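You operate a simulated robot arm through the tools that you are given. There is no shell and no other tool. Be economical: measure what you need, move in short steps, check, and stop when the job is done.

The job below is to be done with a simulated robot arm. You get a single attempt, and the scene is never put back.

Task
Zero the counter, wind 3 labels on and lock the brake again.
Fine: on the bench winder; window lamp and strobe stay off.
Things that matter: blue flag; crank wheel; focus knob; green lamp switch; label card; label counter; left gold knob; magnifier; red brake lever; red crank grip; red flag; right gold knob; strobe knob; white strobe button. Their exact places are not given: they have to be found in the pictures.

Only the result counts: the job must be done as asked and must still hold three seconds after the hand-in. Knocking over, shifting, dropping, spilling or breaking anything else fails it.

Robot
A 6-joint arm with a fingered hand, on a carriage that runs on a rail from [23, -1796] to [-4, 343] (x, y) and turns from -114 to 218 degrees about z. Base frame: it is fixed where the carriage stands at the start and does not move with it; the origin is on the floor, on the carriage's upright axis, x ahead of it, y to its left, z up. Readings come in mm, degrees, newtons and seconds.
Its first joint turns from -166.0 to 166.0 degrees. Places, roughly: blue flag [750, 750, 1000]; crank wheel [900, 200, 1000]; focus knob [1100, 600, 1200]; green lamp switch [700, 800, 900]; label counter [800, 500, 900]; left gold knob [1000, 700, 1000]; magnifier [1100, 700, 1100]; red brake lever [800, 400, 1000]; red crank grip [900, 300, 1000]; right gold knob [1000, 500, 1000]; strobe knob [700, 600, 900]; white strobe button [700, 700, 900]; window frame [1000, 600, 1000]; yellow zero button [800, 400, 900]. Payload 4 kg.
The tool frame sits at the grasp point between the pads (the TCP): z along the fingers, y along the line on which they close. The tips reach 26 mm beyond it. Largest opening 132 mm; the body of the gripper starts 73 mm behind the TCP. The gripper is a hand of 4 fingers: y runs from the thumb to the fingers, the wrist lies at [0, 0, -239] in the tool frame, and closing takes about 1.5 s.
Orientation is told as [roll, pitch, yaw] about the base's x, y, z axes, in that order, counted from this pose: with the fingers straight down and closing along the base's y, the tool's x points along the base's -x, its y along +y and its z along -z.

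Tools
- The arm moves only by the tool servo_tool. Its argument "rows" is a list of rows, each a list of 7 numbers: the shift along the tool's x, y, z in mm, then the turn, a rotation vector about the tool's x, y, z in degrees, then the gripper command, from -1 (fully open) to 1 (shut), values between in proportion. In form: [[tx, ty, tz, rx, ry, rz, grip], ...]. A call has 1 to 8 rows; each row is the pose to reach, as a shift and turn from the pose commanded when the call began, along the tool's axes at that moment. Each row takes 0.2 s and may step no farther than 50 mm and 8.6 degrees from the row before; otherwise, or with a gripper value out of range, the whole call is refused. A pose out of reach is approached as far as the arm can. The call stops where the force on the tool passes 40 N (or 10 N more than at its start, if that is more) or the arm is blocked; 0.2 s more then pass. Each finger travels about 45 mm/s and halts on what it meets, pressing with about 22 N; the grip force reading is that of the motor and also rises with nothing between the fingers. The clock runs only during rows and for 0.2 s after the last one: add rows that repeat a pose to give the fingers time. It gives the time, the measured TCP pose, the force on the tool (base axes), the opening and the grip force at its end, in the units of the frame above (readings bear some noise), with the torque about the TCP (base axes, N m) and any sound that the robot's microphone picked up.
- Cameras (640 x 400 px; columns grow to the right, rows downward): "scene" is now at [301.8, 210, 1433]; the picture's right is [0.19, -0.98, 0.00], its down [-0.43, -0.09, -0.90] and it looks along [0.88, 0.18, -0.44] (base axes); focal length 273 px, centre (320, 200). "wrist" rides on the gripper at [68, 2, -97] in the tool frame; the picture's right is [-0.03, 1.00, 0.00], its down [-0.82, -0.02, -0.58] and it looks along [-0.58, -0.01, 0.82] (tool axes); focal length 270 px, centre (320, 200).
- grab_frame(camera): a new picture of that camera. It takes no simulated time.
- raise_lower(by): slides the trunk up (or, below 0, down) by that many mm; the arm and the scene camera ride with it, the base frame stays. It gives what a move gives, with no picture.
- roll_base(legs): drives the robot by 1 to 6 legs, each [ahead, left, turn to the left] in mm, mm and degrees, along the robot's own axes; the way and the turn of a leg run together, so that a leg with both is an arc; at most 1500 mm and 180 degrees a leg. The arm and the cameras ride along, it lands a little off, and it stops where it bumps. It keeps to its track: a leg is cut to what the track allows. It gives what a move gives.
- hand_shape(shape): the hand has 4 fingers and takes this shape, open, in about a second: jaw (thumb against the fingers, like two jaws); tri (thumb and two fingers); tip (a fingertip pinch); poke (one finger out to press); point (the index stretched); flat (the hand flat); cup (the hand cupped); fist (a fist). The gripper value then closes the fingers along that shape, each until it touches; the sizes above hold for jaw. It gives what a move gives, with no picture.
- aim_head(pan, tilt): turns the head with the scene camera to pan (to the left, within 143 degrees either way) and tilt (down, from -29 to 69), counted from straight ahead of the robot. It gives what a move gives.
- pixel_to_xyz(camera, pixels): for up to 12 pixels [column, row] of the newest picture of that camera ("zoom" is the newest enlarged one), the place [x, y, z] in the base frame of the surface seen there, good to about 2 mm, but the place of the scene camera against the robot may be out by one fixed shift of up to 18 mm in any direction. It takes no simulated time.
- enlarge(camera, box): a new picture of the part [left, top, right, bottom] of that camera's present view, enlarged. It takes no simulated time.
- hand_in(): hands the job in; it is judged then, once.

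Keep the steps short. Do not move on a guess: measure, check each grasp and each placing, and mend mistakes. In all there are 80 turns and 60 pictures (those below and enlarged ones count). Leave the gripper open and the arm clear of the work at the hand-in unless told otherwise, and finish with a single line.

The tools are called after "Call:" by a JSON object that holds its "api" and its "payload". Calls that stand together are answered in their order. servo_tool: Moves the arm, as the interface text tells. Its arguments: {"type":"object","properties":{"rows":{"type":"array","items":{"type":"array","items":{"type":"number"}}}},"required":["rows"]} The other tools are called the same way: raise_lower (by) slides the trunk up or down; hand_shape (shape) gives the hand a shape; roll_base (legs) drives the base; aim_head (pan, tilt) turns the head that bears the scene camera; grab_frame (camera) takes a picture; pixel_to_xyz (camera, pixels) gives the place of the surface under pixels of a picture; enlarge (camera, box) takes an enlarged picture of a part of a camera's view; hand_in () hands the job in.

At the start:

```text
clock: 0.0
ee_pos: [435.9, 318.1, 1274.4]
tcp_rot: [-0.1, 0.1, -0.1]
ft_force: [0.7, -0.4, 0.2]
moment: [0.0, 0.0, 0.0]
grip_width: 132.2
finger_force: 0.0
shape: jaw
trunk travel left (down, up): [-425.0, 203.0]
robot x, y, heading: [-4.9, 4.0, -0.3]
head pan, tilt: [11.2, 25.9]
```

scene: 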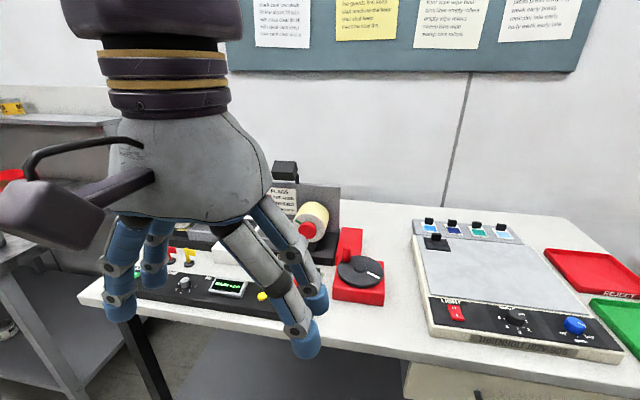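
wrist: 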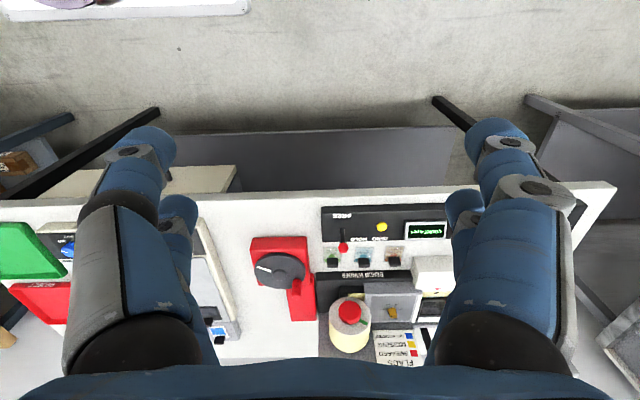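

The hand hides the winder in the scene view; I'll enlarge both views to see the winder and the notices.

Call:
{"api": "enlarge", "payload": {"camera": "wrist", "box": [220, 180, 480, 370]}}

Call:
{"api": "enlarge", "payload": {"camera": "scene", "box": [230, 0, 600, 60]}}

Call:
{"api": "enlarge", "payload": {"camera": "scene", "box": [130, 150, 400, 320]}}

```text
2.11 times, centred on (350, 275) of wrist
```

zoom: 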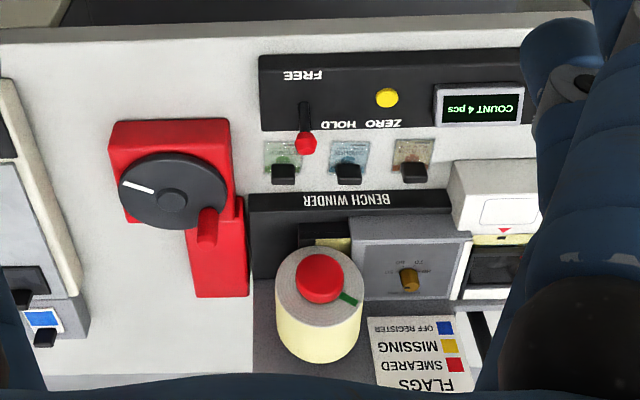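

```text
1.73 times, centred on (415, 30) of scene
```

zoom: 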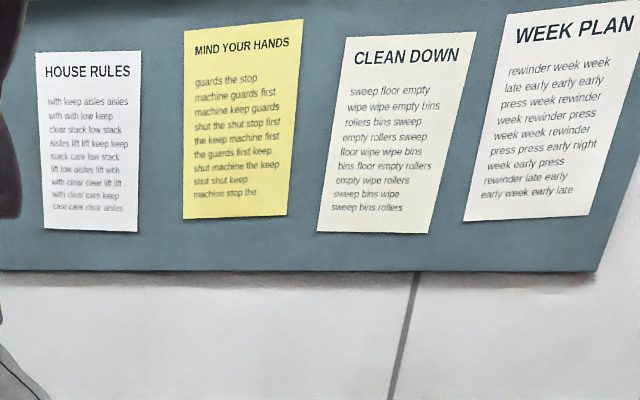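

```text
2.35 times, centred on (265, 235) of scene
```

zoom: 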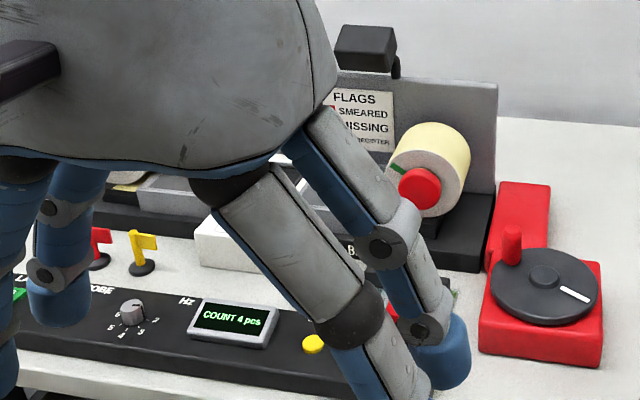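

The winder has a brake lever (HOLD at the far side, FREE at the near side), a yellow zero button, a counter reading 4 and a horizontal crank with an upright red grip. I'll move the hand aside to the right for a clear view.

Call:
{"api": "servo_tool", "payload": {"rows": [[0, -50, 0, 0, 0, 0, -1], [0, -100, 0, 0, 0, 0, -1], [0, -150, 0, 0, 0, 0, -1], [0, -200, 0, 0, 0, 0, -1], [0, -250, 0, 0, 0, 0, -1], [0, -300, 0, 0, 0, 0, -1], [0, -350, 0, 0, 0, 0, -1], [0, -400, 0, 0, 0, 0, -1]]}}

Call:
{"api": "aim_head", "payload": {"pan": 22, "tilt": 35}}

Call:
{"api": "grab_frame", "payload": {"camera": "scene"}}

```text
clock: 1.8
ee_pos: [436.5, -80.8, 1278.7]
tcp_rot: [0.1, 0.0, 0.0]
ft_force: [-1.0, 0.1, 0.4]
moment: [0.01, 0.02, -0.05]
grip_width: 131.9
finger_force: 0.0
shape: jaw
trunk travel left (down, up): [-425.0, 203.0]
robot x, y, heading: [-3.9, 3.2, -0.2]
head pan, tilt: [11.2, 25.9]
```

```text
clock: 2.5
ee_pos: [435.1, -79.2, 1278.5]
tcp_rot: [0.0, 0.1, -0.1]
ft_force: [0.4, -1.0, -0.2]
moment: [0.02, -0.03, 0.0]
grip_width: 131.9
finger_force: 0.1
shape: jaw
trunk travel left (down, up): [-425.0, 203.0]
robot x, y, heading: [1.3, -0.0, -0.0]
head pan, tilt: [22.0, 35.0]
```

```text
54 pictures are left
```

scene: 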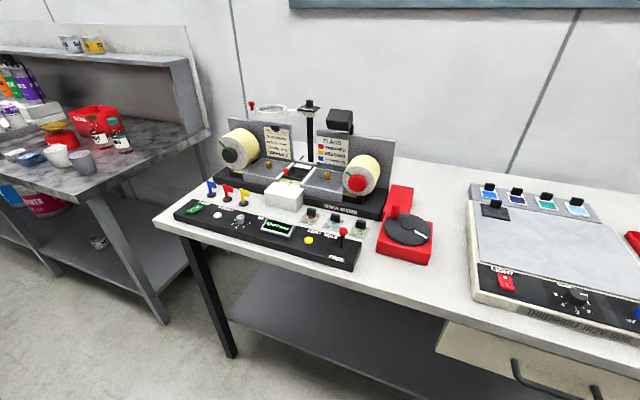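

Clear view now. I'll enlarge the winder and the crank.

Call:
{"api": "enlarge", "payload": {"camera": "scene", "box": [160, 90, 460, 280]}}

Call:
{"api": "enlarge", "payload": {"camera": "scene", "box": [260, 180, 440, 280]}}

Call:
{"api": "enlarge", "payload": {"camera": "scene", "box": [220, 95, 360, 185]}}

Call:
{"api": "pixel_to_xyz", "payload": {"camera": "scene", "pixels": [[343, 231], [343, 242], [309, 240], [395, 212], [408, 230], [388, 225], [430, 233], [408, 214], [412, 244], [420, 275]]}}

```text
2.11 times, centred on (310, 185) of scene
```

zoom: 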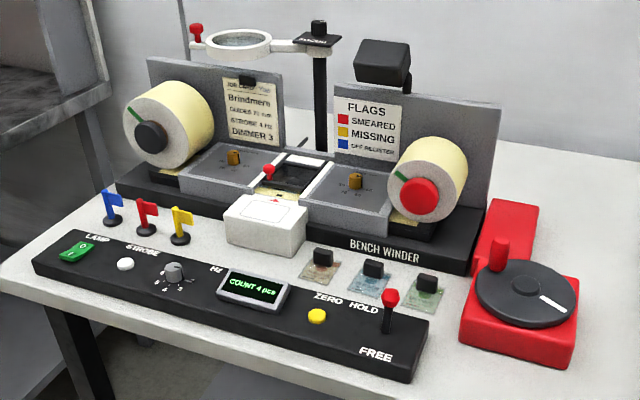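

```text
3.56 times, centred on (350, 230) of scene
```

zoom: 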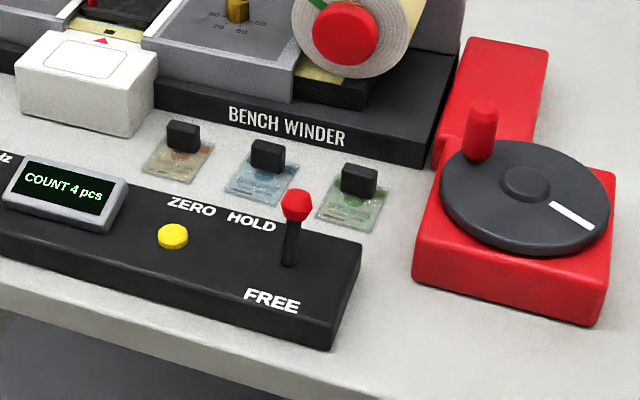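

```text
4.44 times, centred on (290, 140) of scene
```

zoom: 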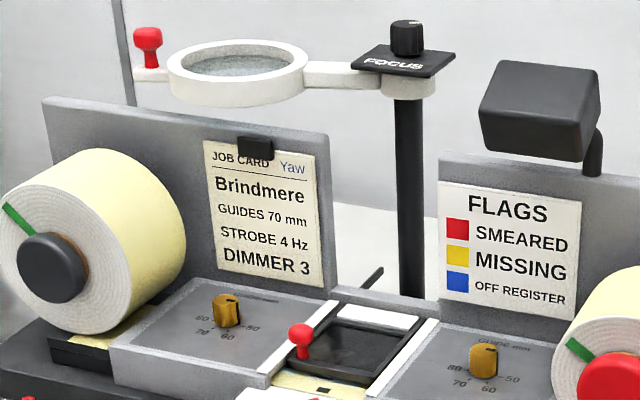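

```text
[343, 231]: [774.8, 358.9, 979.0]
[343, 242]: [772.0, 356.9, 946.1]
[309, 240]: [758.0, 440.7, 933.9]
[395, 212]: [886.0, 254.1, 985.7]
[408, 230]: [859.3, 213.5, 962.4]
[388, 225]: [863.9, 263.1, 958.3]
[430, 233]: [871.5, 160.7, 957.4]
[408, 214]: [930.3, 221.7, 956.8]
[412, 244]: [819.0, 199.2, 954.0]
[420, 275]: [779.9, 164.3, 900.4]
```

The zero button is near (758,441,934), the lever knob near (775,359,979), the crank disc centre near (868,212,957) and the grip near (888,255,985). The scene camera may be shifted, so I'll measure with the wrist camera. I'll roll left 250 mm along the rail and take the poke shape.

Call:
{"api": "roll_base", "payload": {"legs": [[0, 250, 0]]}}

Call:
{"api": "hand_shape", "payload": {"shape": "poke"}}

Call:
{"api": "servo_tool", "payload": {"rows": [[-45, 0, 20, 0, 0, 0, -1], [-90, 20, 40, 0, 0, 0, -1], [-120, 50, 80, 0, 0, 0, -1], [-150, 80, 110, 0, 0, 0, -1], [-170, 110, 130, 0, 0, 0, -1], [-190, 140, 130, 0, 0, 0, -1]]}}

Call:
{"api": "grab_frame", "payload": {"camera": "wrist"}}

Call:
{"api": "grab_frame", "payload": {"camera": "scene"}}

```text
clock: 4.4
ee_pos: [432.3, 171.6, 1276.6]
tcp_rot: [0.0, -0.1, 0.2]
ft_force: [0.0, 0.6, 0.1]
moment: [0.0, 0.01, -0.03]
grip_width: 132.2
finger_force: 0.1
shape: jaw
trunk travel left (down, up): [-425.0, 203.0]
robot x, y, heading: [-0.8, 251.2, 0.1]
head pan, tilt: [22.0, 35.0]
```

```text
clock: 5.3
ee_pos: [433.1, 172.2, 1276.2]
tcp_rot: [0.1, 0.1, 0.1]
ft_force: [-0.2, -0.2, -0.2]
moment: [0.02, -0.01, 0.03]
grip_width: 0.0
finger_force: 0.0
shape: poke
trunk travel left (down, up): [-425.0, 203.0]
robot x, y, heading: [-5.4, 252.0, 0.2]
head pan, tilt: [22.0, 35.0]
```

```text
refused: row 2 steps farther than a row can; nothing moved
```

```text
50 pictures are left
```

wrist: 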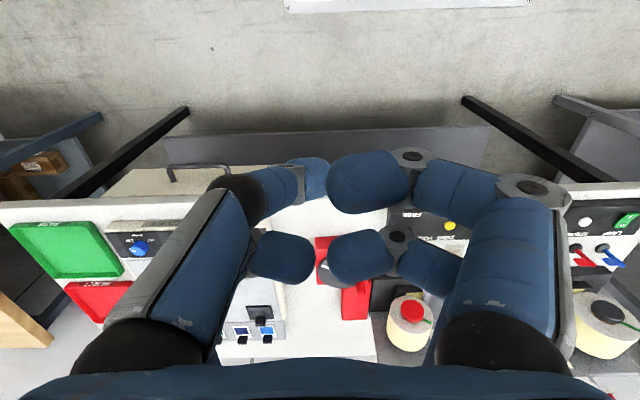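

```text
49 pictures are left
```

scene: 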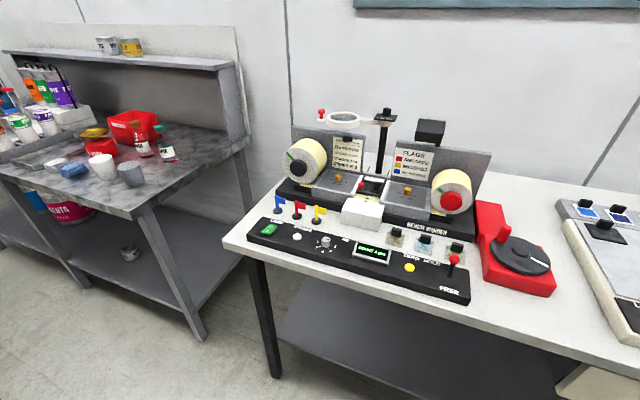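

The move was refused because a step was too long. I'll compare the two cameras on points both can see: the yellow button (wrist 450,226; scene 409,267).

Call:
{"api": "pixel_to_xyz", "payload": {"camera": "wrist", "pixels": [[450, 226], [588, 222], [628, 220], [412, 311]]}}

Call:
{"api": "pixel_to_xyz", "payload": {"camera": "scene", "pixels": [[409, 267], [297, 237], [268, 229], [454, 259], [454, 272], [495, 236], [520, 256], [451, 204]]}}

```text
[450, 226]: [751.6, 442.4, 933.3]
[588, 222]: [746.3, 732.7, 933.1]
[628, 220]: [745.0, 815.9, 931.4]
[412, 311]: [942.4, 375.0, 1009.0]
```

```text
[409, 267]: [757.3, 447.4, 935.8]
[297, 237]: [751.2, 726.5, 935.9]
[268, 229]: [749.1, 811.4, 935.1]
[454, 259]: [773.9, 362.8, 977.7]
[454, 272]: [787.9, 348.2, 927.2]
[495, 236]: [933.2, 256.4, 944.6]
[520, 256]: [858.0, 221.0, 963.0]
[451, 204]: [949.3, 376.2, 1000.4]
```

The scene reads about +5 mm in x against the wrist, so the button is at about (752,442,934). I'll approach to a point high above it and look at the fingertip.

Call:
{"api": "servo_tool", "payload": {"rows": [[-35, 30, 15, 0, 0, 0, -1], [-70, 60, 30, 0, 0, 0, -1], [-105, 90, 45, 0, 0, 0, -1], [-140, 120, 60, 0, 0, 0, -1], [-175, 150, 75, 0, 0, 0, -1], [-210, 180, 90, 0, 0, 0, -1], [-245, 210, 105, 0, 0, 0, -1], [-280, 240, 120, 0, 0, 0, -1]]}}

Call:
{"api": "grab_frame", "payload": {"camera": "scene"}}

Call:
{"api": "grab_frame", "payload": {"camera": "wrist"}}

```text
clock: 7.1
ee_pos: [710.8, 411.6, 1158.2]
tcp_rot: [0.1, -0.1, 0.0]
ft_force: [0.2, -0.5, 1.1]
moment: [0.0, -0.06, 0.01]
grip_width: 0.1
finger_force: 0.0
shape: poke
trunk travel left (down, up): [-425.0, 203.0]
robot x, y, heading: [-3.4, 253.8, 0.4]
head pan, tilt: [22.0, 35.0]
```

```text
48 pictures are left
```

scene: 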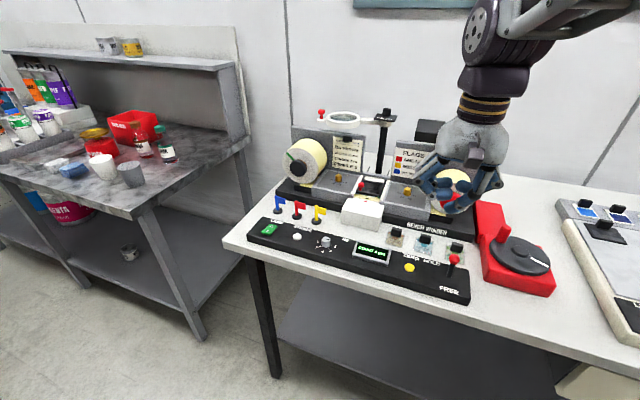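

```text
47 pictures are left
```

wrist: 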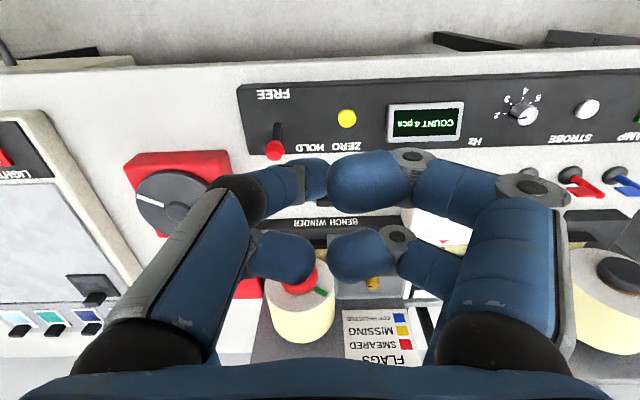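

Now a closer look at the hand in both views, plus wrist measurements of the button (347,117), lever knob (274,150) and other points.

Call:
{"api": "enlarge", "payload": {"camera": "scene", "box": [400, 120, 540, 230]}}

Call:
{"api": "pixel_to_xyz", "payload": {"camera": "wrist", "pixels": [[347, 117], [274, 150], [277, 134], [277, 126], [165, 205], [370, 175], [310, 175], [355, 250], [280, 255], [253, 283]]}}

Call:
{"api": "pixel_to_xyz", "payload": {"camera": "scene", "pixels": [[457, 208], [436, 195], [496, 180], [470, 190]]}}

```text
3.64 times, centred on (470, 175) of scene
```

zoom: 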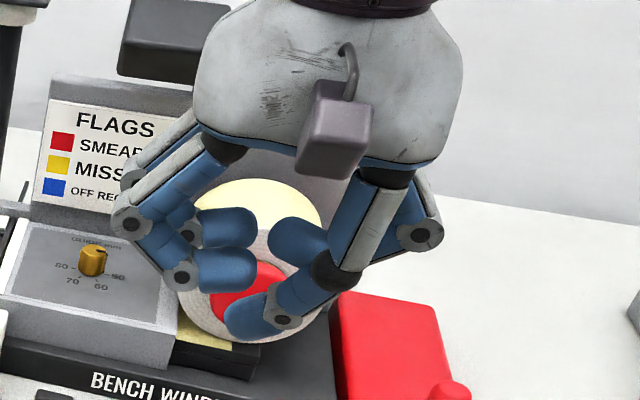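

```text
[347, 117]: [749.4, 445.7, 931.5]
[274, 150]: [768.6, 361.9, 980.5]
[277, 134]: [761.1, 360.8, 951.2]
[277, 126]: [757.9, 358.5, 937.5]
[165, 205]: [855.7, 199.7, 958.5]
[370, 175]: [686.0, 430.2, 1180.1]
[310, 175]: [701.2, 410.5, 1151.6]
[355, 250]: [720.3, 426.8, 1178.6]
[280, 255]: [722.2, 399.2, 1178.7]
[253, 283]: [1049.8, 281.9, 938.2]
```

```text
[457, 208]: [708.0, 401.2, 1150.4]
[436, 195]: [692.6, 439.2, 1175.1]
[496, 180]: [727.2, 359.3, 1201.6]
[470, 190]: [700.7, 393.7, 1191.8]
```

In poke, the pressing finger is slanted and only slightly lower than the others. I'll look at the "point" shape.

Call:
{"api": "hand_shape", "payload": {"shape": "point"}}

Call:
{"api": "enlarge", "payload": {"camera": "scene", "box": [400, 120, 540, 230]}}

Call:
{"api": "grab_frame", "payload": {"camera": "wrist"}}

```text
clock: 8.0
ee_pos: [711.6, 411.3, 1157.2]
tcp_rot: [0.1, 0.0, 0.1]
ft_force: [0.4, 1.8, 0.5]
moment: [-0.02, -0.03, 0.04]
grip_width: 0.1
finger_force: 0.1
shape: point
trunk travel left (down, up): [-425.0, 203.0]
robot x, y, heading: [-4.2, 249.7, 0.2]
head pan, tilt: [22.0, 35.0]
```

```text
3.64 times, centred on (470, 175) of scene
```

zoom: 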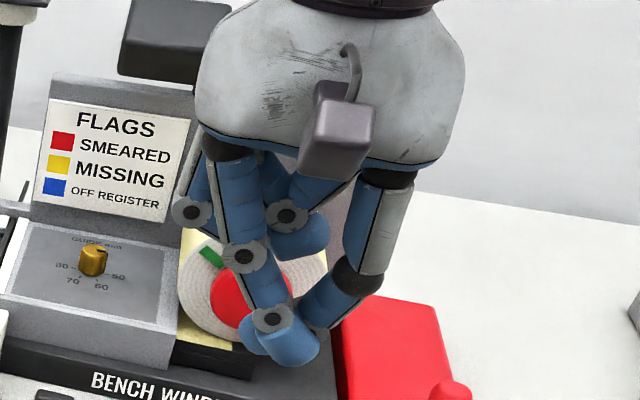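

```text
44 pictures are left
```

wrist: 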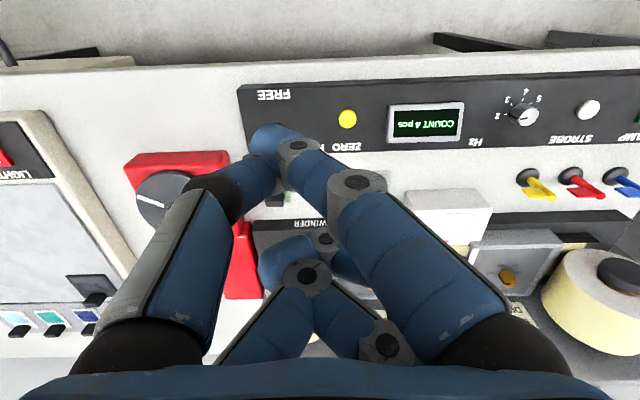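

The index now reaches lower, towards −y. I'll measure its tip (zoom 295,355) and the thumb tip.

Call:
{"api": "pixel_to_xyz", "payload": {"camera": "zoom", "pixels": [[295, 350], [305, 360], [318, 345], [270, 320], [255, 350], [345, 285], [300, 240], [275, 340]]}}

Call:
{"api": "pixel_to_xyz", "payload": {"camera": "wrist", "pixels": [[270, 130], [258, 135], [275, 145], [300, 147], [348, 118], [256, 170], [330, 150]]}}

```text
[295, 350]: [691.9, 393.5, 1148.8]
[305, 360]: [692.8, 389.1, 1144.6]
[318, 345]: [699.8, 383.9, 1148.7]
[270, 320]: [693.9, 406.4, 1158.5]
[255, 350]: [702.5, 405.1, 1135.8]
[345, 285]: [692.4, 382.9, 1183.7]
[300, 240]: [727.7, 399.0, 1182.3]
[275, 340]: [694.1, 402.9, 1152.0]
```

```text
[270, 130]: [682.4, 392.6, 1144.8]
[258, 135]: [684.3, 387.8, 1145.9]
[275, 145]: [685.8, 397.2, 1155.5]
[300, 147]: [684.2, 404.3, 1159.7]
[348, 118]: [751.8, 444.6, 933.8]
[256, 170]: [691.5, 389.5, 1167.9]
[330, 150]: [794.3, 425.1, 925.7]
```

Point leaves the thumb crossing the index. I'll try "tip", the fingertip pinch, and close it.

Call:
{"api": "hand_shape", "payload": {"shape": "tip"}}

Call:
{"api": "enlarge", "payload": {"camera": "scene", "box": [400, 120, 540, 230]}}

Call:
{"api": "servo_tool", "payload": {"rows": [[0, 0, 0, 0, 0, 0, 1], [0, 0, 0, 0, 0, 0, 1], [0, 0, 0, 0, 0, 0, 1], [0, 0, 0, 0, 0, 0, 1], [0, 0, 0, 0, 0, 0, 1], [0, 0, 0, 0, 0, 0, 1], [0, 0, 0, 0, 0, 0, 1], [0, 0, 0, 0, 0, 0, 1]]}}

Call:
{"api": "enlarge", "payload": {"camera": "scene", "box": [400, 120, 540, 230]}}

Call:
{"api": "grab_frame", "payload": {"camera": "wrist"}}

```text
clock: 8.9
ee_pos: [711.3, 411.6, 1157.9]
tcp_rot: [0.0, 0.0, 0.1]
ft_force: [0.2, 0.7, -0.1]
moment: [-0.01, 0.03, 0.0]
grip_width: 131.8
finger_force: 0.0
shape: tip
trunk travel left (down, up): [-425.0, 203.0]
robot x, y, heading: [-0.8, 251.6, 0.3]
head pan, tilt: [22.0, 35.0]
```

```text
3.64 times, centred on (470, 175) of scene
```

zoom: 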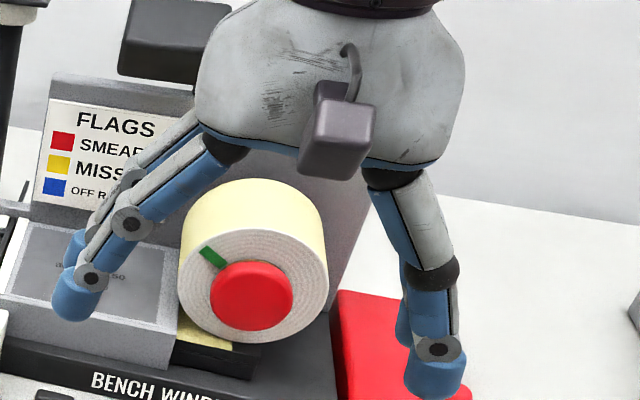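

```text
clock: 10.7
ee_pos: [711.4, 411.4, 1157.2]
tcp_rot: [0.0, 0.0, 0.1]
ft_force: [-0.1, 0.0, 1.1]
moment: [-0.02, -0.01, 0.02]
grip_width: 0.0
finger_force: 12.3
shape: tip
trunk travel left (down, up): [-425.0, 203.0]
robot x, y, heading: [-0.7, 250.8, 0.2]
head pan, tilt: [22.0, 35.0]
```

```text
3.64 times, centred on (470, 175) of scene
```

zoom: 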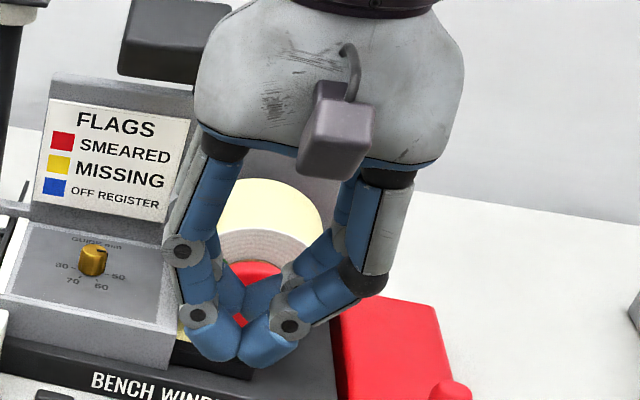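

```text
41 pictures are left
```

wrist: 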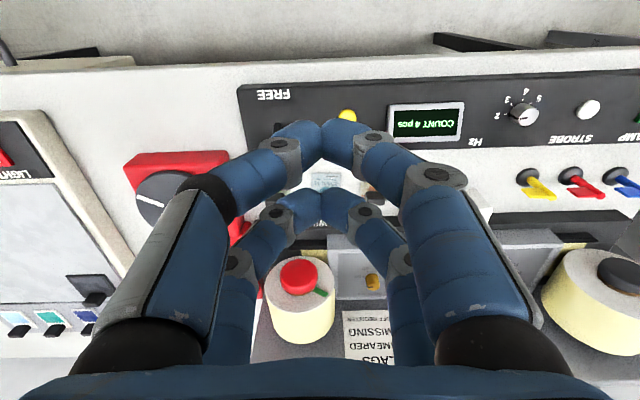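

In tip the two pairs press side by side, so poke is better for the button. I'll return to poke and measure its tip carefully.

Call:
{"api": "hand_shape", "payload": {"shape": "poke"}}

Call:
{"api": "enlarge", "payload": {"camera": "scene", "box": [430, 170, 500, 220]}}

Call:
{"api": "pixel_to_xyz", "payload": {"camera": "zoom", "pixels": [[200, 320], [215, 335], [190, 300], [230, 300], [250, 320], [280, 290], [200, 200], [220, 225], [270, 200], [130, 160], [300, 150]]}}

```text
clock: 11.6
ee_pos: [711.0, 410.9, 1157.7]
tcp_rot: [0.0, 0.0, 0.0]
ft_force: [0.6, -0.2, 0.5]
moment: [0.02, 0.04, -0.01]
grip_width: 0.0
finger_force: 0.0
shape: poke
trunk travel left (down, up): [-425.0, 203.0]
robot x, y, heading: [-2.1, 250.8, -0.1]
head pan, tilt: [22.0, 35.0]
```

```text
8.00 times, centred on (465, 195) of scene
```

zoom: 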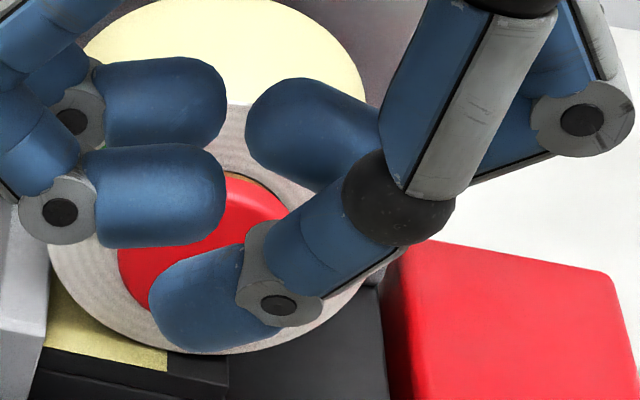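

```text
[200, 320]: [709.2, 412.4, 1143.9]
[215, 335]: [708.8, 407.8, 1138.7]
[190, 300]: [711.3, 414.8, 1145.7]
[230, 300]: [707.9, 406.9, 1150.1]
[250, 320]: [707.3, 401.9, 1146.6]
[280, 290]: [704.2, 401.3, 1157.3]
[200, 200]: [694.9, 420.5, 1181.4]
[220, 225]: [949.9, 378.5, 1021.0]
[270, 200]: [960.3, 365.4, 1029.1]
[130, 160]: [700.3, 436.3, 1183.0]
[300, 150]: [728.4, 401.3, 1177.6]
```

The poking tip sits on the tool axis 26 mm beyond the TCP, with the other fingers about 33 mm higher. I'll go over the button (751,444) with the tip about 26 mm above it.

Call:
{"api": "servo_tool", "payload": {"rows": [[-10, 8, 40, 0, 0, 0, -1], [-20, 16, 80, 0, 0, 0, -1], [-30, 25, 120, 0, 0, 0, -1], [-40, 33, 155, 0, 0, 0, -1], [-40, 33, 172, 0, 0, 0, -1]]}}

Call:
{"api": "enlarge", "payload": {"camera": "scene", "box": [350, 200, 490, 300]}}

Call:
{"api": "grab_frame", "payload": {"camera": "wrist"}}

```text
clock: 12.8
ee_pos: [753.3, 446.1, 986.2]
tcp_rot: [0.0, 0.1, 0.1]
ft_force: [-0.9, -0.4, 0.2]
moment: [-0.01, -0.03, -0.04]
grip_width: 0.0
finger_force: 0.0
shape: poke
trunk travel left (down, up): [-425.0, 203.0]
robot x, y, heading: [-2.7, 249.6, -0.2]
head pan, tilt: [22.0, 35.0]
```

```text
4.00 times, centred on (420, 250) of scene
```

zoom: 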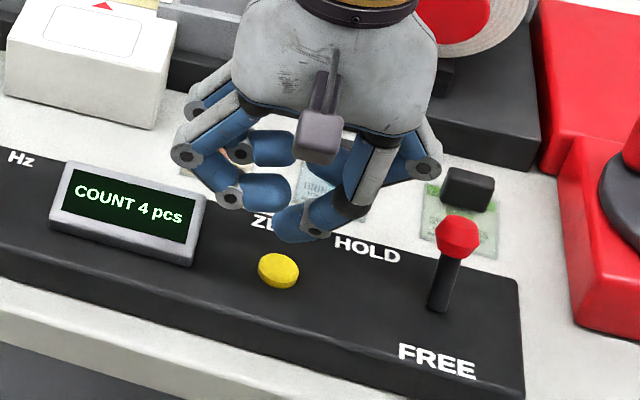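

```text
38 pictures are left
```

wrist: 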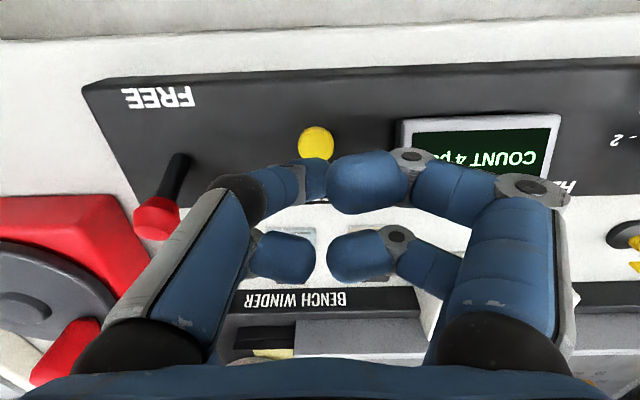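

Checking tip against button with the same camera.

Call:
{"api": "pixel_to_xyz", "payload": {"camera": "zoom", "pixels": [[278, 268], [295, 238], [285, 235], [305, 232], [290, 215], [278, 225], [320, 235]]}}

Call:
{"api": "pixel_to_xyz", "payload": {"camera": "wrist", "pixels": [[316, 142], [316, 128], [300, 142], [332, 142], [318, 170], [310, 165], [318, 190], [155, 215]]}}

```text
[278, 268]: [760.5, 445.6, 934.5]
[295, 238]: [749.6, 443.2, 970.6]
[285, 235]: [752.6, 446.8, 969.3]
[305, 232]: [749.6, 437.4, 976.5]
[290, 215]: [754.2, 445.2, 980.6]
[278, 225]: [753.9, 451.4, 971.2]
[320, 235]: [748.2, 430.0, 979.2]
```

```text
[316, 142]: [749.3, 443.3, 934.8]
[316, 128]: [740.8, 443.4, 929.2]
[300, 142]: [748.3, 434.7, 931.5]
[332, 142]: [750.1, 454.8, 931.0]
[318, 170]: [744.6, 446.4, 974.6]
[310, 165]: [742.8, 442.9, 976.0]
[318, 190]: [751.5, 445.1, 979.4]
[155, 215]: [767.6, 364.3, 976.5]
```

The tip is aligned within a few mm (button centre about (750,445)). I'll press down slowly and come back up.

Call:
{"api": "servo_tool", "payload": {"rows": [[2, 0, 15, 0, 0, 0, -1], [2, 0, 22, 0, 0, 0, -1], [2, 0, 25, 0, 0, 0, -1], [2, 0, 27, 0, 0, 0, -1], [2, 0, 29, 0, 0, 0, -1], [2, 0, 31, 0, 0, 0, -1]]}}

Call:
{"api": "enlarge", "payload": {"camera": "scene", "box": [350, 200, 490, 300]}}

```text
clock: 14.2
ee_pos: [750.9, 445.6, 955.0]
tcp_rot: [0.0, -0.1, 0.1]
ft_force: [0.8, 0.4, 18.5]
moment: [-0.01, 0.01, -0.02]
grip_width: 0.0
finger_force: 0.1
shape: poke
trunk travel left (down, up): [-425.0, 203.0]
robot x, y, heading: [-1.8, 249.6, 0.4]
head pan, tilt: [22.0, 35.0]
heard: click
```

```text
4.00 times, centred on (420, 250) of scene
```

zoom: 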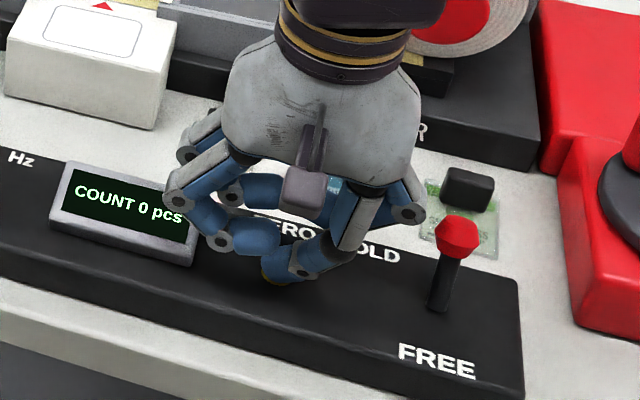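

Click heard and the counter shows 0. I'll lift up and go behind the lever (far side, about (803,362)), tip at knob height.

Call:
{"api": "servo_tool", "payload": {"rows": [[0, 0, -50, 0, 0, 0, -1], [0, 0, -100, 0, 0, 0, -1], [-27, -40, -105, 0, 0, 0, -1], [-54, -80, -105, 0, 0, 0, -1], [-54, -84, -75, 0, 0, 0, -1]]}}

Call:
{"api": "enlarge", "payload": {"camera": "scene", "box": [370, 190, 510, 290]}}

Call:
{"api": "grab_frame", "payload": {"camera": "wrist"}}

```text
clock: 15.4
ee_pos: [805.0, 360.7, 1030.1]
tcp_rot: [0.0, 0.0, 0.1]
ft_force: [0.0, -0.4, 0.0]
moment: [-0.01, -0.02, -0.02]
grip_width: 0.0
finger_force: 0.1
shape: poke
trunk travel left (down, up): [-425.0, 203.0]
robot x, y, heading: [-5.3, 250.7, 0.0]
head pan, tilt: [22.0, 35.0]
```

```text
4.00 times, centred on (440, 240) of scene
```

zoom: 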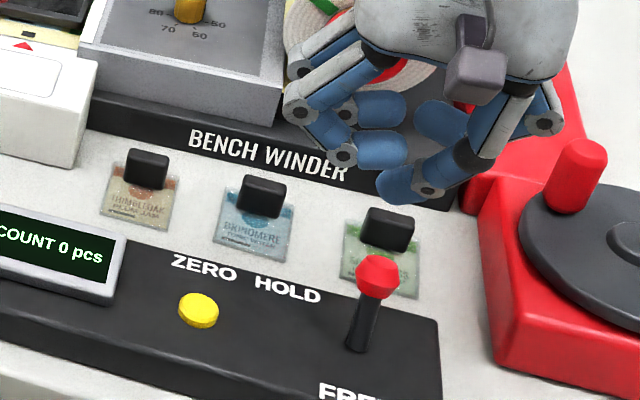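

```text
35 pictures are left
```

wrist: 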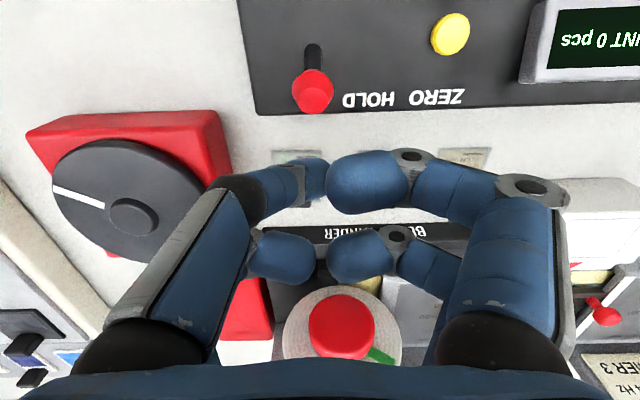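

Measure knob, the green-card handle and the crank disc.

Call:
{"api": "pixel_to_xyz", "payload": {"camera": "wrist", "pixels": [[313, 92], [312, 75], [311, 50], [133, 215], [75, 195], [100, 205], [150, 150], [60, 180], [100, 268]]}}

Call:
{"api": "pixel_to_xyz", "payload": {"camera": "zoom", "pixels": [[390, 225], [376, 275], [575, 160], [565, 205], [590, 150]]}}

```text
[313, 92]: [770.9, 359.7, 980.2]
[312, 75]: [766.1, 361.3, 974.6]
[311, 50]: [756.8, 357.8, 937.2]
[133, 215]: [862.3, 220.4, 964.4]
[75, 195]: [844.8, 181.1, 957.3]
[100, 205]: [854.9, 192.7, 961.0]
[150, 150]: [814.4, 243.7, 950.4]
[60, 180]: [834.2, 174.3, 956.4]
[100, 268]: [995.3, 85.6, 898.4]
```

```text
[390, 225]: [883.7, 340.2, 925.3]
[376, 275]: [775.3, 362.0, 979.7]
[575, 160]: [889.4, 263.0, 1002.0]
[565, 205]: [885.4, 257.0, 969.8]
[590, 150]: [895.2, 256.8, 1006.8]
```

Knob centre is about (770,360,977). I'll lower the tip behind it and pull it toward me in small steps.

Call:
{"api": "servo_tool", "payload": {"rows": [[0, 0, 25, 0, 0, 0, -1], [0, 0, 42, 0, 0, 0, -1], [10, 0, 42, 0, 0, 0, -1], [18, 0, 42, 0, 0, 0, -1], [26, 0, 42, 0, 0, 0, -1], [34, 0, 42, 0, 0, 0, -1], [42, 0, 42, 0, 0, 0, -1]]}}

Call:
{"api": "enlarge", "payload": {"camera": "scene", "box": [370, 190, 510, 290]}}

```text
clock: 17.0
ee_pos: [762.9, 362.8, 987.0]
tcp_rot: [-0.1, 0.1, -0.1]
ft_force: [1.6, -0.5, 0.8]
moment: [-0.01, 0.0, 0.0]
grip_width: 0.0
finger_force: 0.0
shape: poke
trunk travel left (down, up): [-425.0, 203.0]
robot x, y, heading: [-3.4, 253.0, 0.1]
head pan, tilt: [22.0, 35.0]
```

```text
4.00 times, centred on (440, 240) of scene
```

zoom: 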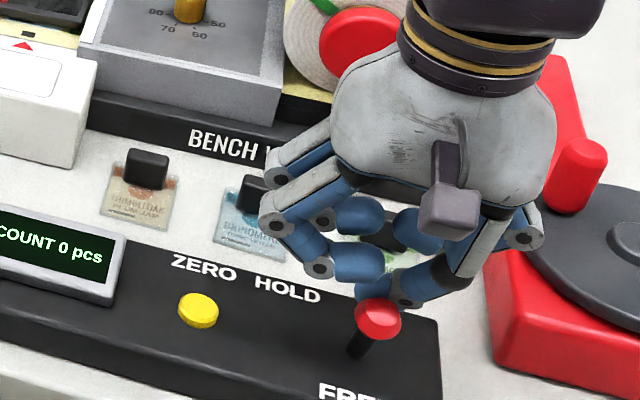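

The lever is tilting toward FREE (no click yet). I'll push on a little further, slightly lower to keep on the knob.

Call:
{"api": "servo_tool", "payload": {"rows": [[6, 0, 2, 0, 0, 0, -1], [12, 0, 4, 0, 0, 0, -1], [18, 0, 6, 0, 0, 0, -1], [23, 0, 8, 0, 0, 0, -1]]}}

Call:
{"api": "enlarge", "payload": {"camera": "scene", "box": [370, 190, 510, 290]}}

```text
clock: 17.6
ee_pos: [760.5, 361.1, 988.2]
tcp_rot: [0.2, -1.4, 0.0]
ft_force: [17.1, -1.1, 2.3]
moment: [-0.06, -0.22, 0.07]
grip_width: 0.0
finger_force: 0.1
shape: poke
trunk travel left (down, up): [-425.0, 203.0]
robot x, y, heading: [-2.6, 251.4, 0.3]
head pan, tilt: [22.0, 35.0]
stopped in row 3: the force on the tool passed its limit at 46 N (the readings are from after the stop); the commanded pose is now the measured one
```

```text
4.00 times, centred on (440, 240) of scene
```

zoom: 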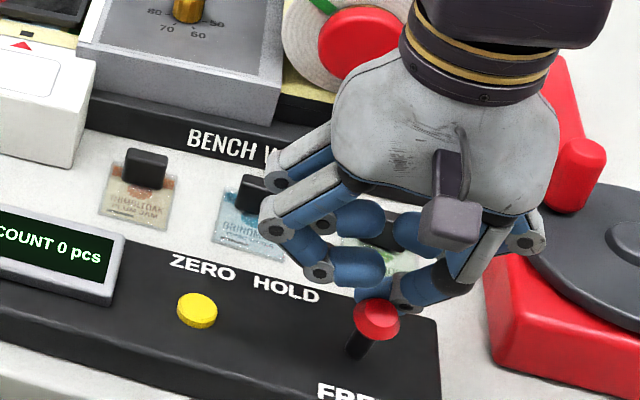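

The lever has hit its end stop at FREE. I'll back off, straighten the tool and lift to see where the lever stays.

Call:
{"api": "servo_tool", "payload": {"rows": [[-20, 0, 0, 0, 1.4, 0, -1], [-45, 0, -5, 0, 1.4, 0, -1], [-45, 0, -50, 0, 1.4, 0, -1], [-45, -30, -85, 0, 1.4, 0, -1], [-45, -70, -105, 0, 1.4, 0, -1]]}}

Call:
{"api": "enlarge", "payload": {"camera": "scene", "box": [400, 180, 570, 300]}}

Call:
{"api": "pixel_to_xyz", "payload": {"camera": "zoom", "pixels": [[200, 295], [205, 275]]}}

```text
clock: 18.8
ee_pos: [802.3, 288.8, 1092.9]
tcp_rot: [0.3, 0.4, 0.1]
ft_force: [0.1, -0.2, 0.7]
moment: [0.0, 0.0, 0.02]
grip_width: 0.0
finger_force: 0.1
shape: poke
trunk travel left (down, up): [-425.0, 203.0]
robot x, y, heading: [-0.5, 250.7, -0.1]
head pan, tilt: [22.0, 35.0]
```

```text
3.33 times, centred on (485, 240) of scene
```

zoom: 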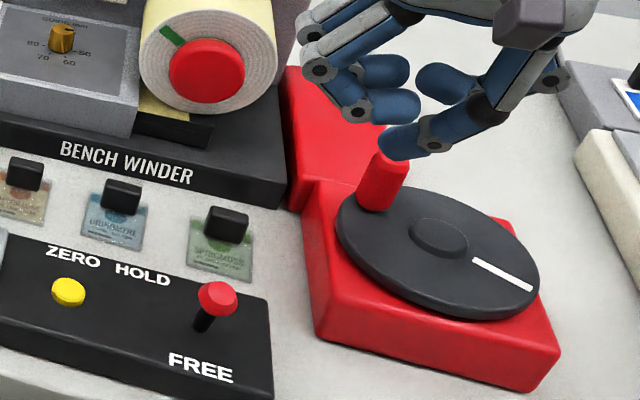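

```text
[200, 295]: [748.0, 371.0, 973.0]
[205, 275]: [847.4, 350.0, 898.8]
```

Lever stays at FREE. Now I'll measure the crank: hub (440,235), grip, disc rim.

Call:
{"api": "pixel_to_xyz", "payload": {"camera": "zoom", "pixels": [[440, 232], [385, 168], [378, 190], [375, 205], [395, 185], [345, 220], [532, 275], [440, 195], [470, 310], [505, 275]]}}

Call:
{"api": "hand_shape", "payload": {"shape": "jaw"}}

Call:
{"api": "grab_frame", "payload": {"camera": "wrist"}}

```text
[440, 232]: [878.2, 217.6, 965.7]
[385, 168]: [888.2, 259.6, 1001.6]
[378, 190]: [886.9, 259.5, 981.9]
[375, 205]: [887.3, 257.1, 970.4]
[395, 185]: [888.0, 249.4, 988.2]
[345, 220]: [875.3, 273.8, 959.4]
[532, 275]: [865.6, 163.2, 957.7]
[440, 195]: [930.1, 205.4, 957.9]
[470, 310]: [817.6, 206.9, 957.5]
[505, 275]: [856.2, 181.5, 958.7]
```

```text
clock: 19.7
ee_pos: [802.4, 289.8, 1092.1]
tcp_rot: [0.2, 0.5, 0.1]
ft_force: [0.3, -0.7, 0.2]
moment: [0.02, 0.01, -0.01]
grip_width: 132.0
finger_force: 0.0
shape: jaw
trunk travel left (down, up): [-425.0, 203.0]
robot x, y, heading: [-4.0, 250.2, -0.2]
head pan, tilt: [22.0, 35.0]
```

```text
31 pictures are left
```

wrist: 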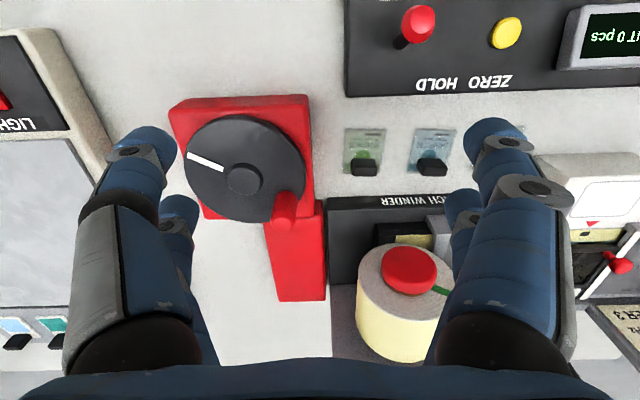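

Call:
{"api": "pixel_to_xyz", "payload": {"camera": "wrist", "pixels": [[243, 179], [289, 200], [283, 215], [283, 225], [276, 210], [293, 210], [190, 155], [298, 170], [245, 120], [240, 215]]}}

Call:
{"api": "enlarge", "payload": {"camera": "wrist", "box": [160, 80, 340, 310]}}

```text
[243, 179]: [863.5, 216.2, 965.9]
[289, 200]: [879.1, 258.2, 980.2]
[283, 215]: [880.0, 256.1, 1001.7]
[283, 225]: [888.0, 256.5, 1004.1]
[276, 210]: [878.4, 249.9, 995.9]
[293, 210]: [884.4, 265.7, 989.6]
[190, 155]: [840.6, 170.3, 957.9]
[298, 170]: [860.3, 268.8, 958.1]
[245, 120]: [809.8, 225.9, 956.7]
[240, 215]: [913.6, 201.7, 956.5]
```

```text
1.74 times, centred on (250, 195) of wrist
```

zoom: 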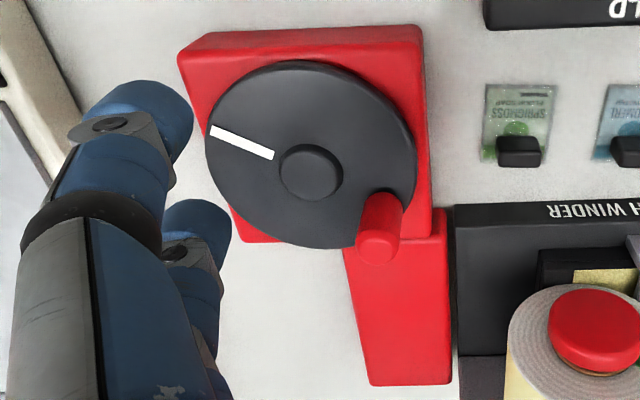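

Disc centre is about (867,217), grip axis about (888,257) with its top near z 1004, radius about 45. I'll go over the grip with the jaw half open.

Call:
{"api": "servo_tool", "payload": {"rows": [[-30, -11, 0, 0, 0, 0, 0], [-60, -22, 0, 0, 0, 0, 0], [-86, -33, 10, 0, 0, 0, 0], [-86, -33, 30, 0, 0, 0, 0], [-86, -33, 30, 0, 0, 0, 0], [-86, -33, 30, 0, 0, 0, 0]]}}

Call:
{"api": "grab_frame", "payload": {"camera": "wrist"}}

Call:
{"api": "enlarge", "payload": {"camera": "scene", "box": [420, 160, 590, 300]}}

```text
clock: 21.1
ee_pos: [886.8, 258.3, 1062.5]
tcp_rot: [0.3, 0.3, 0.0]
ft_force: [-0.1, 0.0, 0.3]
moment: [0.0, -0.02, 0.01]
grip_width: 66.6
finger_force: 0.1
shape: jaw
trunk travel left (down, up): [-425.0, 203.0]
robot x, y, heading: [-5.3, 250.6, -0.2]
head pan, tilt: [22.0, 35.0]
```

```text
29 pictures are left
```

wrist: 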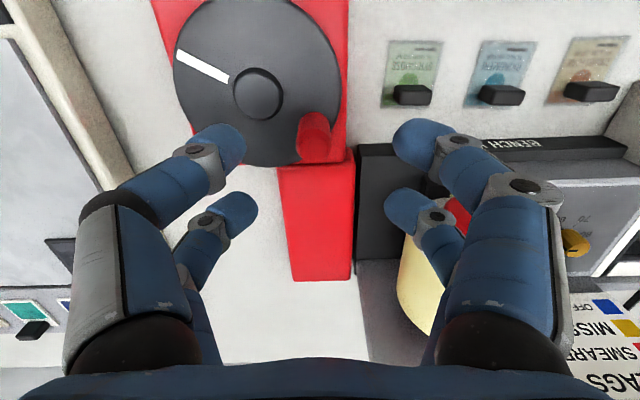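

```text
2.86 times, centred on (505, 230) of scene
```

zoom: 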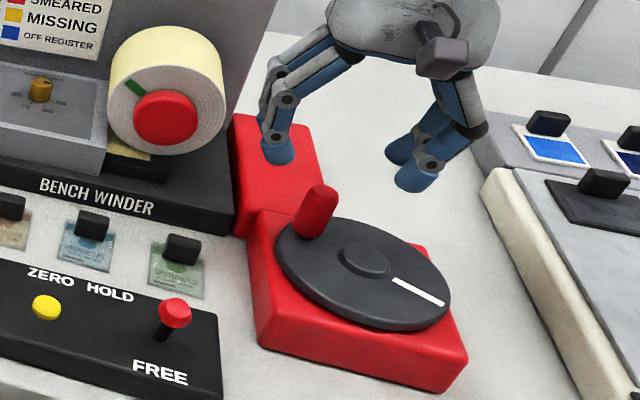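

Checking grip position against the fingertips in the wrist view.

Call:
{"api": "pixel_to_xyz", "payload": {"camera": "wrist", "pixels": [[315, 122], [315, 145], [300, 135], [328, 135], [235, 140], [405, 140], [245, 205], [395, 205], [257, 92], [200, 66]]}}

```text
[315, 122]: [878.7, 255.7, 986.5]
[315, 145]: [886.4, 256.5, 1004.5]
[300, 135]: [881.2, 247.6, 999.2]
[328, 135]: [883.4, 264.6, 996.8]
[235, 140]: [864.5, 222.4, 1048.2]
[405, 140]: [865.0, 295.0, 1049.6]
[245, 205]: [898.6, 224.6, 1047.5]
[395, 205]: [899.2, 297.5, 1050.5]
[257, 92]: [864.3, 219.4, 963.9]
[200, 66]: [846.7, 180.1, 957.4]
```

Grip axis (888,256.5) lies between the finger pairs. I'll lower 61 mm and close.

Call:
{"api": "servo_tool", "payload": {"rows": [[0, -1, 30, 0, 0, 0, 0], [0, -1, 50, 0, 0, 0, 0], [0, -1, 61, 0, 0, 0, 0], [0, -1, 61, 0, 0, 0, 1], [0, -1, 61, 0, 0, 0, 1], [0, -1, 61, 0, 0, 0, 1], [0, -1, 61, 0, 0, 0, 1], [0, -1, 61, 0, 0, 0, 1]]}}

Call:
{"api": "enlarge", "payload": {"camera": "scene", "box": [420, 160, 590, 300]}}

Call:
{"api": "grab_frame", "payload": {"camera": "wrist"}}

```text
clock: 22.9
ee_pos: [887.2, 256.0, 1000.5]
tcp_rot: [0.2, 0.4, 0.1]
ft_force: [1.4, 0.9, -1.3]
moment: [0.0, -0.01, -0.01]
grip_width: 0.0
finger_force: 21.4
shape: jaw
trunk travel left (down, up): [-425.0, 203.0]
robot x, y, heading: [-5.1, 250.0, -0.1]
head pan, tilt: [22.0, 35.0]
```

```text
2.86 times, centred on (505, 230) of scene
```

zoom: 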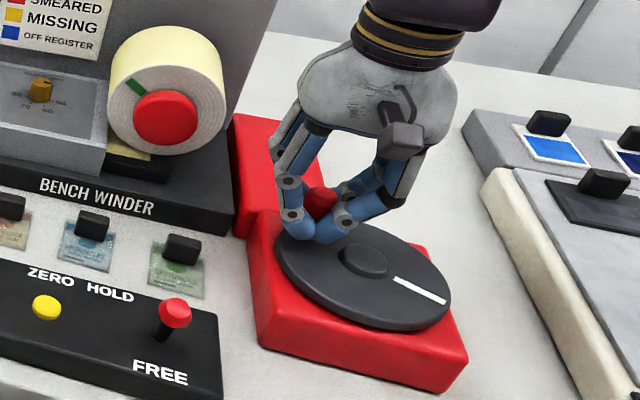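

```text
26 pictures are left
```

wrist: 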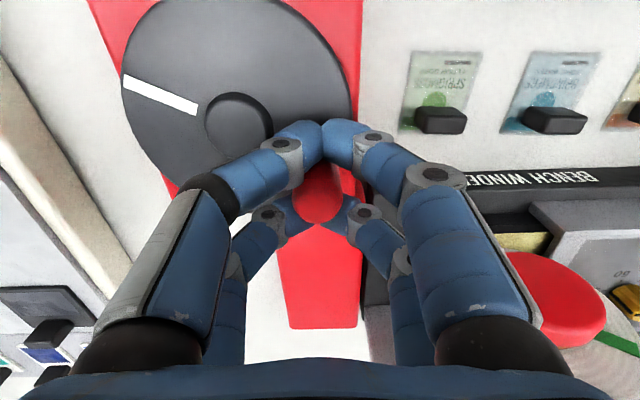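

The grip is caged between the two closed finger pairs, which is good. I'll test a clockwise arc of 60° (seen from above) around (867,217).

Call:
{"api": "servo_tool", "payload": {"rows": [[-9.5, -6.8, 0, 0, 0, 0, 1], [-16.9, -15.8, 0, 0, 0, 0, 1], [-21.7, -26.4, 0, 0, 0, 0, 1], [-23.7, -37.9, 0, 0, 0, 0, 1]]}}

Call:
{"api": "enlarge", "payload": {"camera": "scene", "box": [350, 140, 590, 300]}}

```text
clock: 23.9
ee_pos: [909.6, 218.6, 1000.9]
tcp_rot: [0.1, 0.4, 0.0]
ft_force: [0.5, 1.1, -1.1]
moment: [-0.03, -0.01, -0.01]
grip_width: 0.1
finger_force: 22.5
shape: jaw
trunk travel left (down, up): [-425.0, 203.0]
robot x, y, heading: [-0.8, 248.2, -0.0]
head pan, tilt: [22.0, 35.0]
```

```text
2.50 times, centred on (470, 220) of scene
```

zoom: 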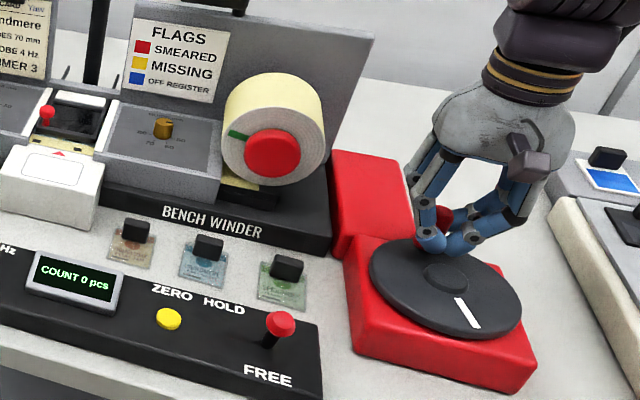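

It turns freely. The green stripe on the right reel turned counter-clockwise, which takes the web up, so this direction is right. The counter still shows 0. I'll go on another 120°.

Call:
{"api": "servo_tool", "payload": {"rows": [[1.1, -11.7, 0, 0, 0, 0, 1], [5.2, -22.6, 0, 0, 0, 0, 1], [12, -32.1, 0, 0, 0, 0, 1], [21, -39.5, 0, 0, 0, 0, 1], [31.6, -44.3, 0, 0, 0, 0, 1], [43.1, -46.3, 0, 0, 0, 0, 1], [54.8, -45.2, 0, 0, 0, 0, 1], [65.7, -41.1, 0, 0, 0, 0, 1]]}}

Call:
{"api": "enlarge", "payload": {"camera": "scene", "box": [350, 140, 590, 300]}}

```text
clock: 25.7
ee_pos: [843.9, 178.8, 1000.8]
tcp_rot: [0.3, 0.4, 0.1]
ft_force: [-0.6, -0.8, -0.4]
moment: [-0.02, -0.01, 0.0]
grip_width: 0.0
finger_force: 22.3
shape: jaw
trunk travel left (down, up): [-425.0, 203.0]
robot x, y, heading: [-5.0, 254.2, -0.0]
head pan, tilt: [22.0, 35.0]
```

```text
2.50 times, centred on (470, 220) of scene
```

zoom: 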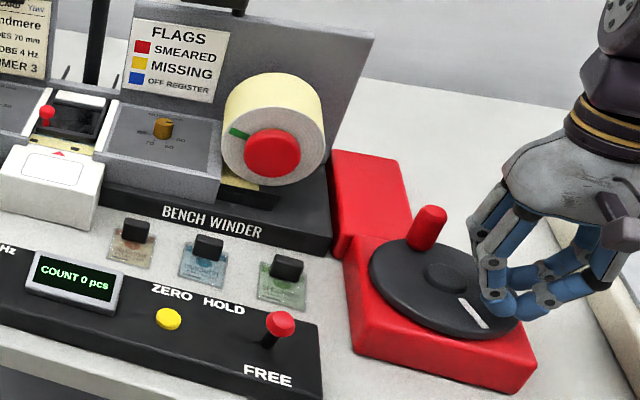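

The grip slipped out sideways after the start (it is open in y): the grip stands at zoom (428,228). The tri shape should hold it on three sides. I'll lift away and measure the grip.

Call:
{"api": "pixel_to_xyz", "payload": {"camera": "zoom", "pixels": [[432, 212], [422, 230], [440, 228], [428, 225], [447, 272], [462, 300], [485, 325]]}}

Call:
{"api": "servo_tool", "payload": {"rows": [[0, 0, -40, 0, 0, 0, 1], [0, 0, -80, 0, 0, 0, 1], [0, 0, -100, 0, 0, 0, 0.3]]}}

Call:
{"api": "hand_shape", "payload": {"shape": "tri"}}

Call:
{"api": "grab_frame", "payload": {"camera": "wrist"}}

```text
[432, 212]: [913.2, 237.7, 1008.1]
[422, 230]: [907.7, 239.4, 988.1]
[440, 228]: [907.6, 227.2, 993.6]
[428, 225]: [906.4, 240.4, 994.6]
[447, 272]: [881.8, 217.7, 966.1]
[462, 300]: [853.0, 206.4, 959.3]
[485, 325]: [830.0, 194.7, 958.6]
```

```text
clock: 26.5
ee_pos: [844.8, 177.3, 1101.4]
tcp_rot: [0.2, 0.4, -0.1]
ft_force: [-0.8, -0.5, 0.7]
moment: [0.0, 0.02, -0.01]
grip_width: 44.5
finger_force: 0.0
shape: jaw
trunk travel left (down, up): [-425.0, 203.0]
robot x, y, heading: [-3.9, 251.2, 0.1]
head pan, tilt: [22.0, 35.0]
```

```text
clock: 27.4
ee_pos: [844.9, 178.4, 1100.2]
tcp_rot: [0.2, 0.5, 0.0]
ft_force: [-0.4, 0.2, 0.0]
moment: [-0.01, 0.0, 0.02]
grip_width: 131.7
finger_force: 0.0
shape: tri
trunk travel left (down, up): [-425.0, 203.0]
robot x, y, heading: [-2.5, 251.0, -0.0]
head pan, tilt: [22.0, 35.0]
```

```text
23 pictures are left
```

wrist: 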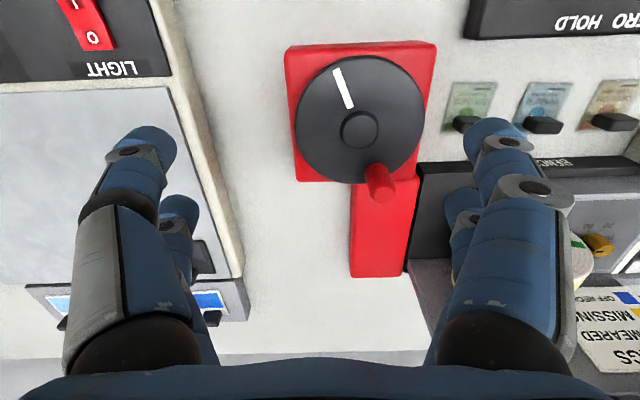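

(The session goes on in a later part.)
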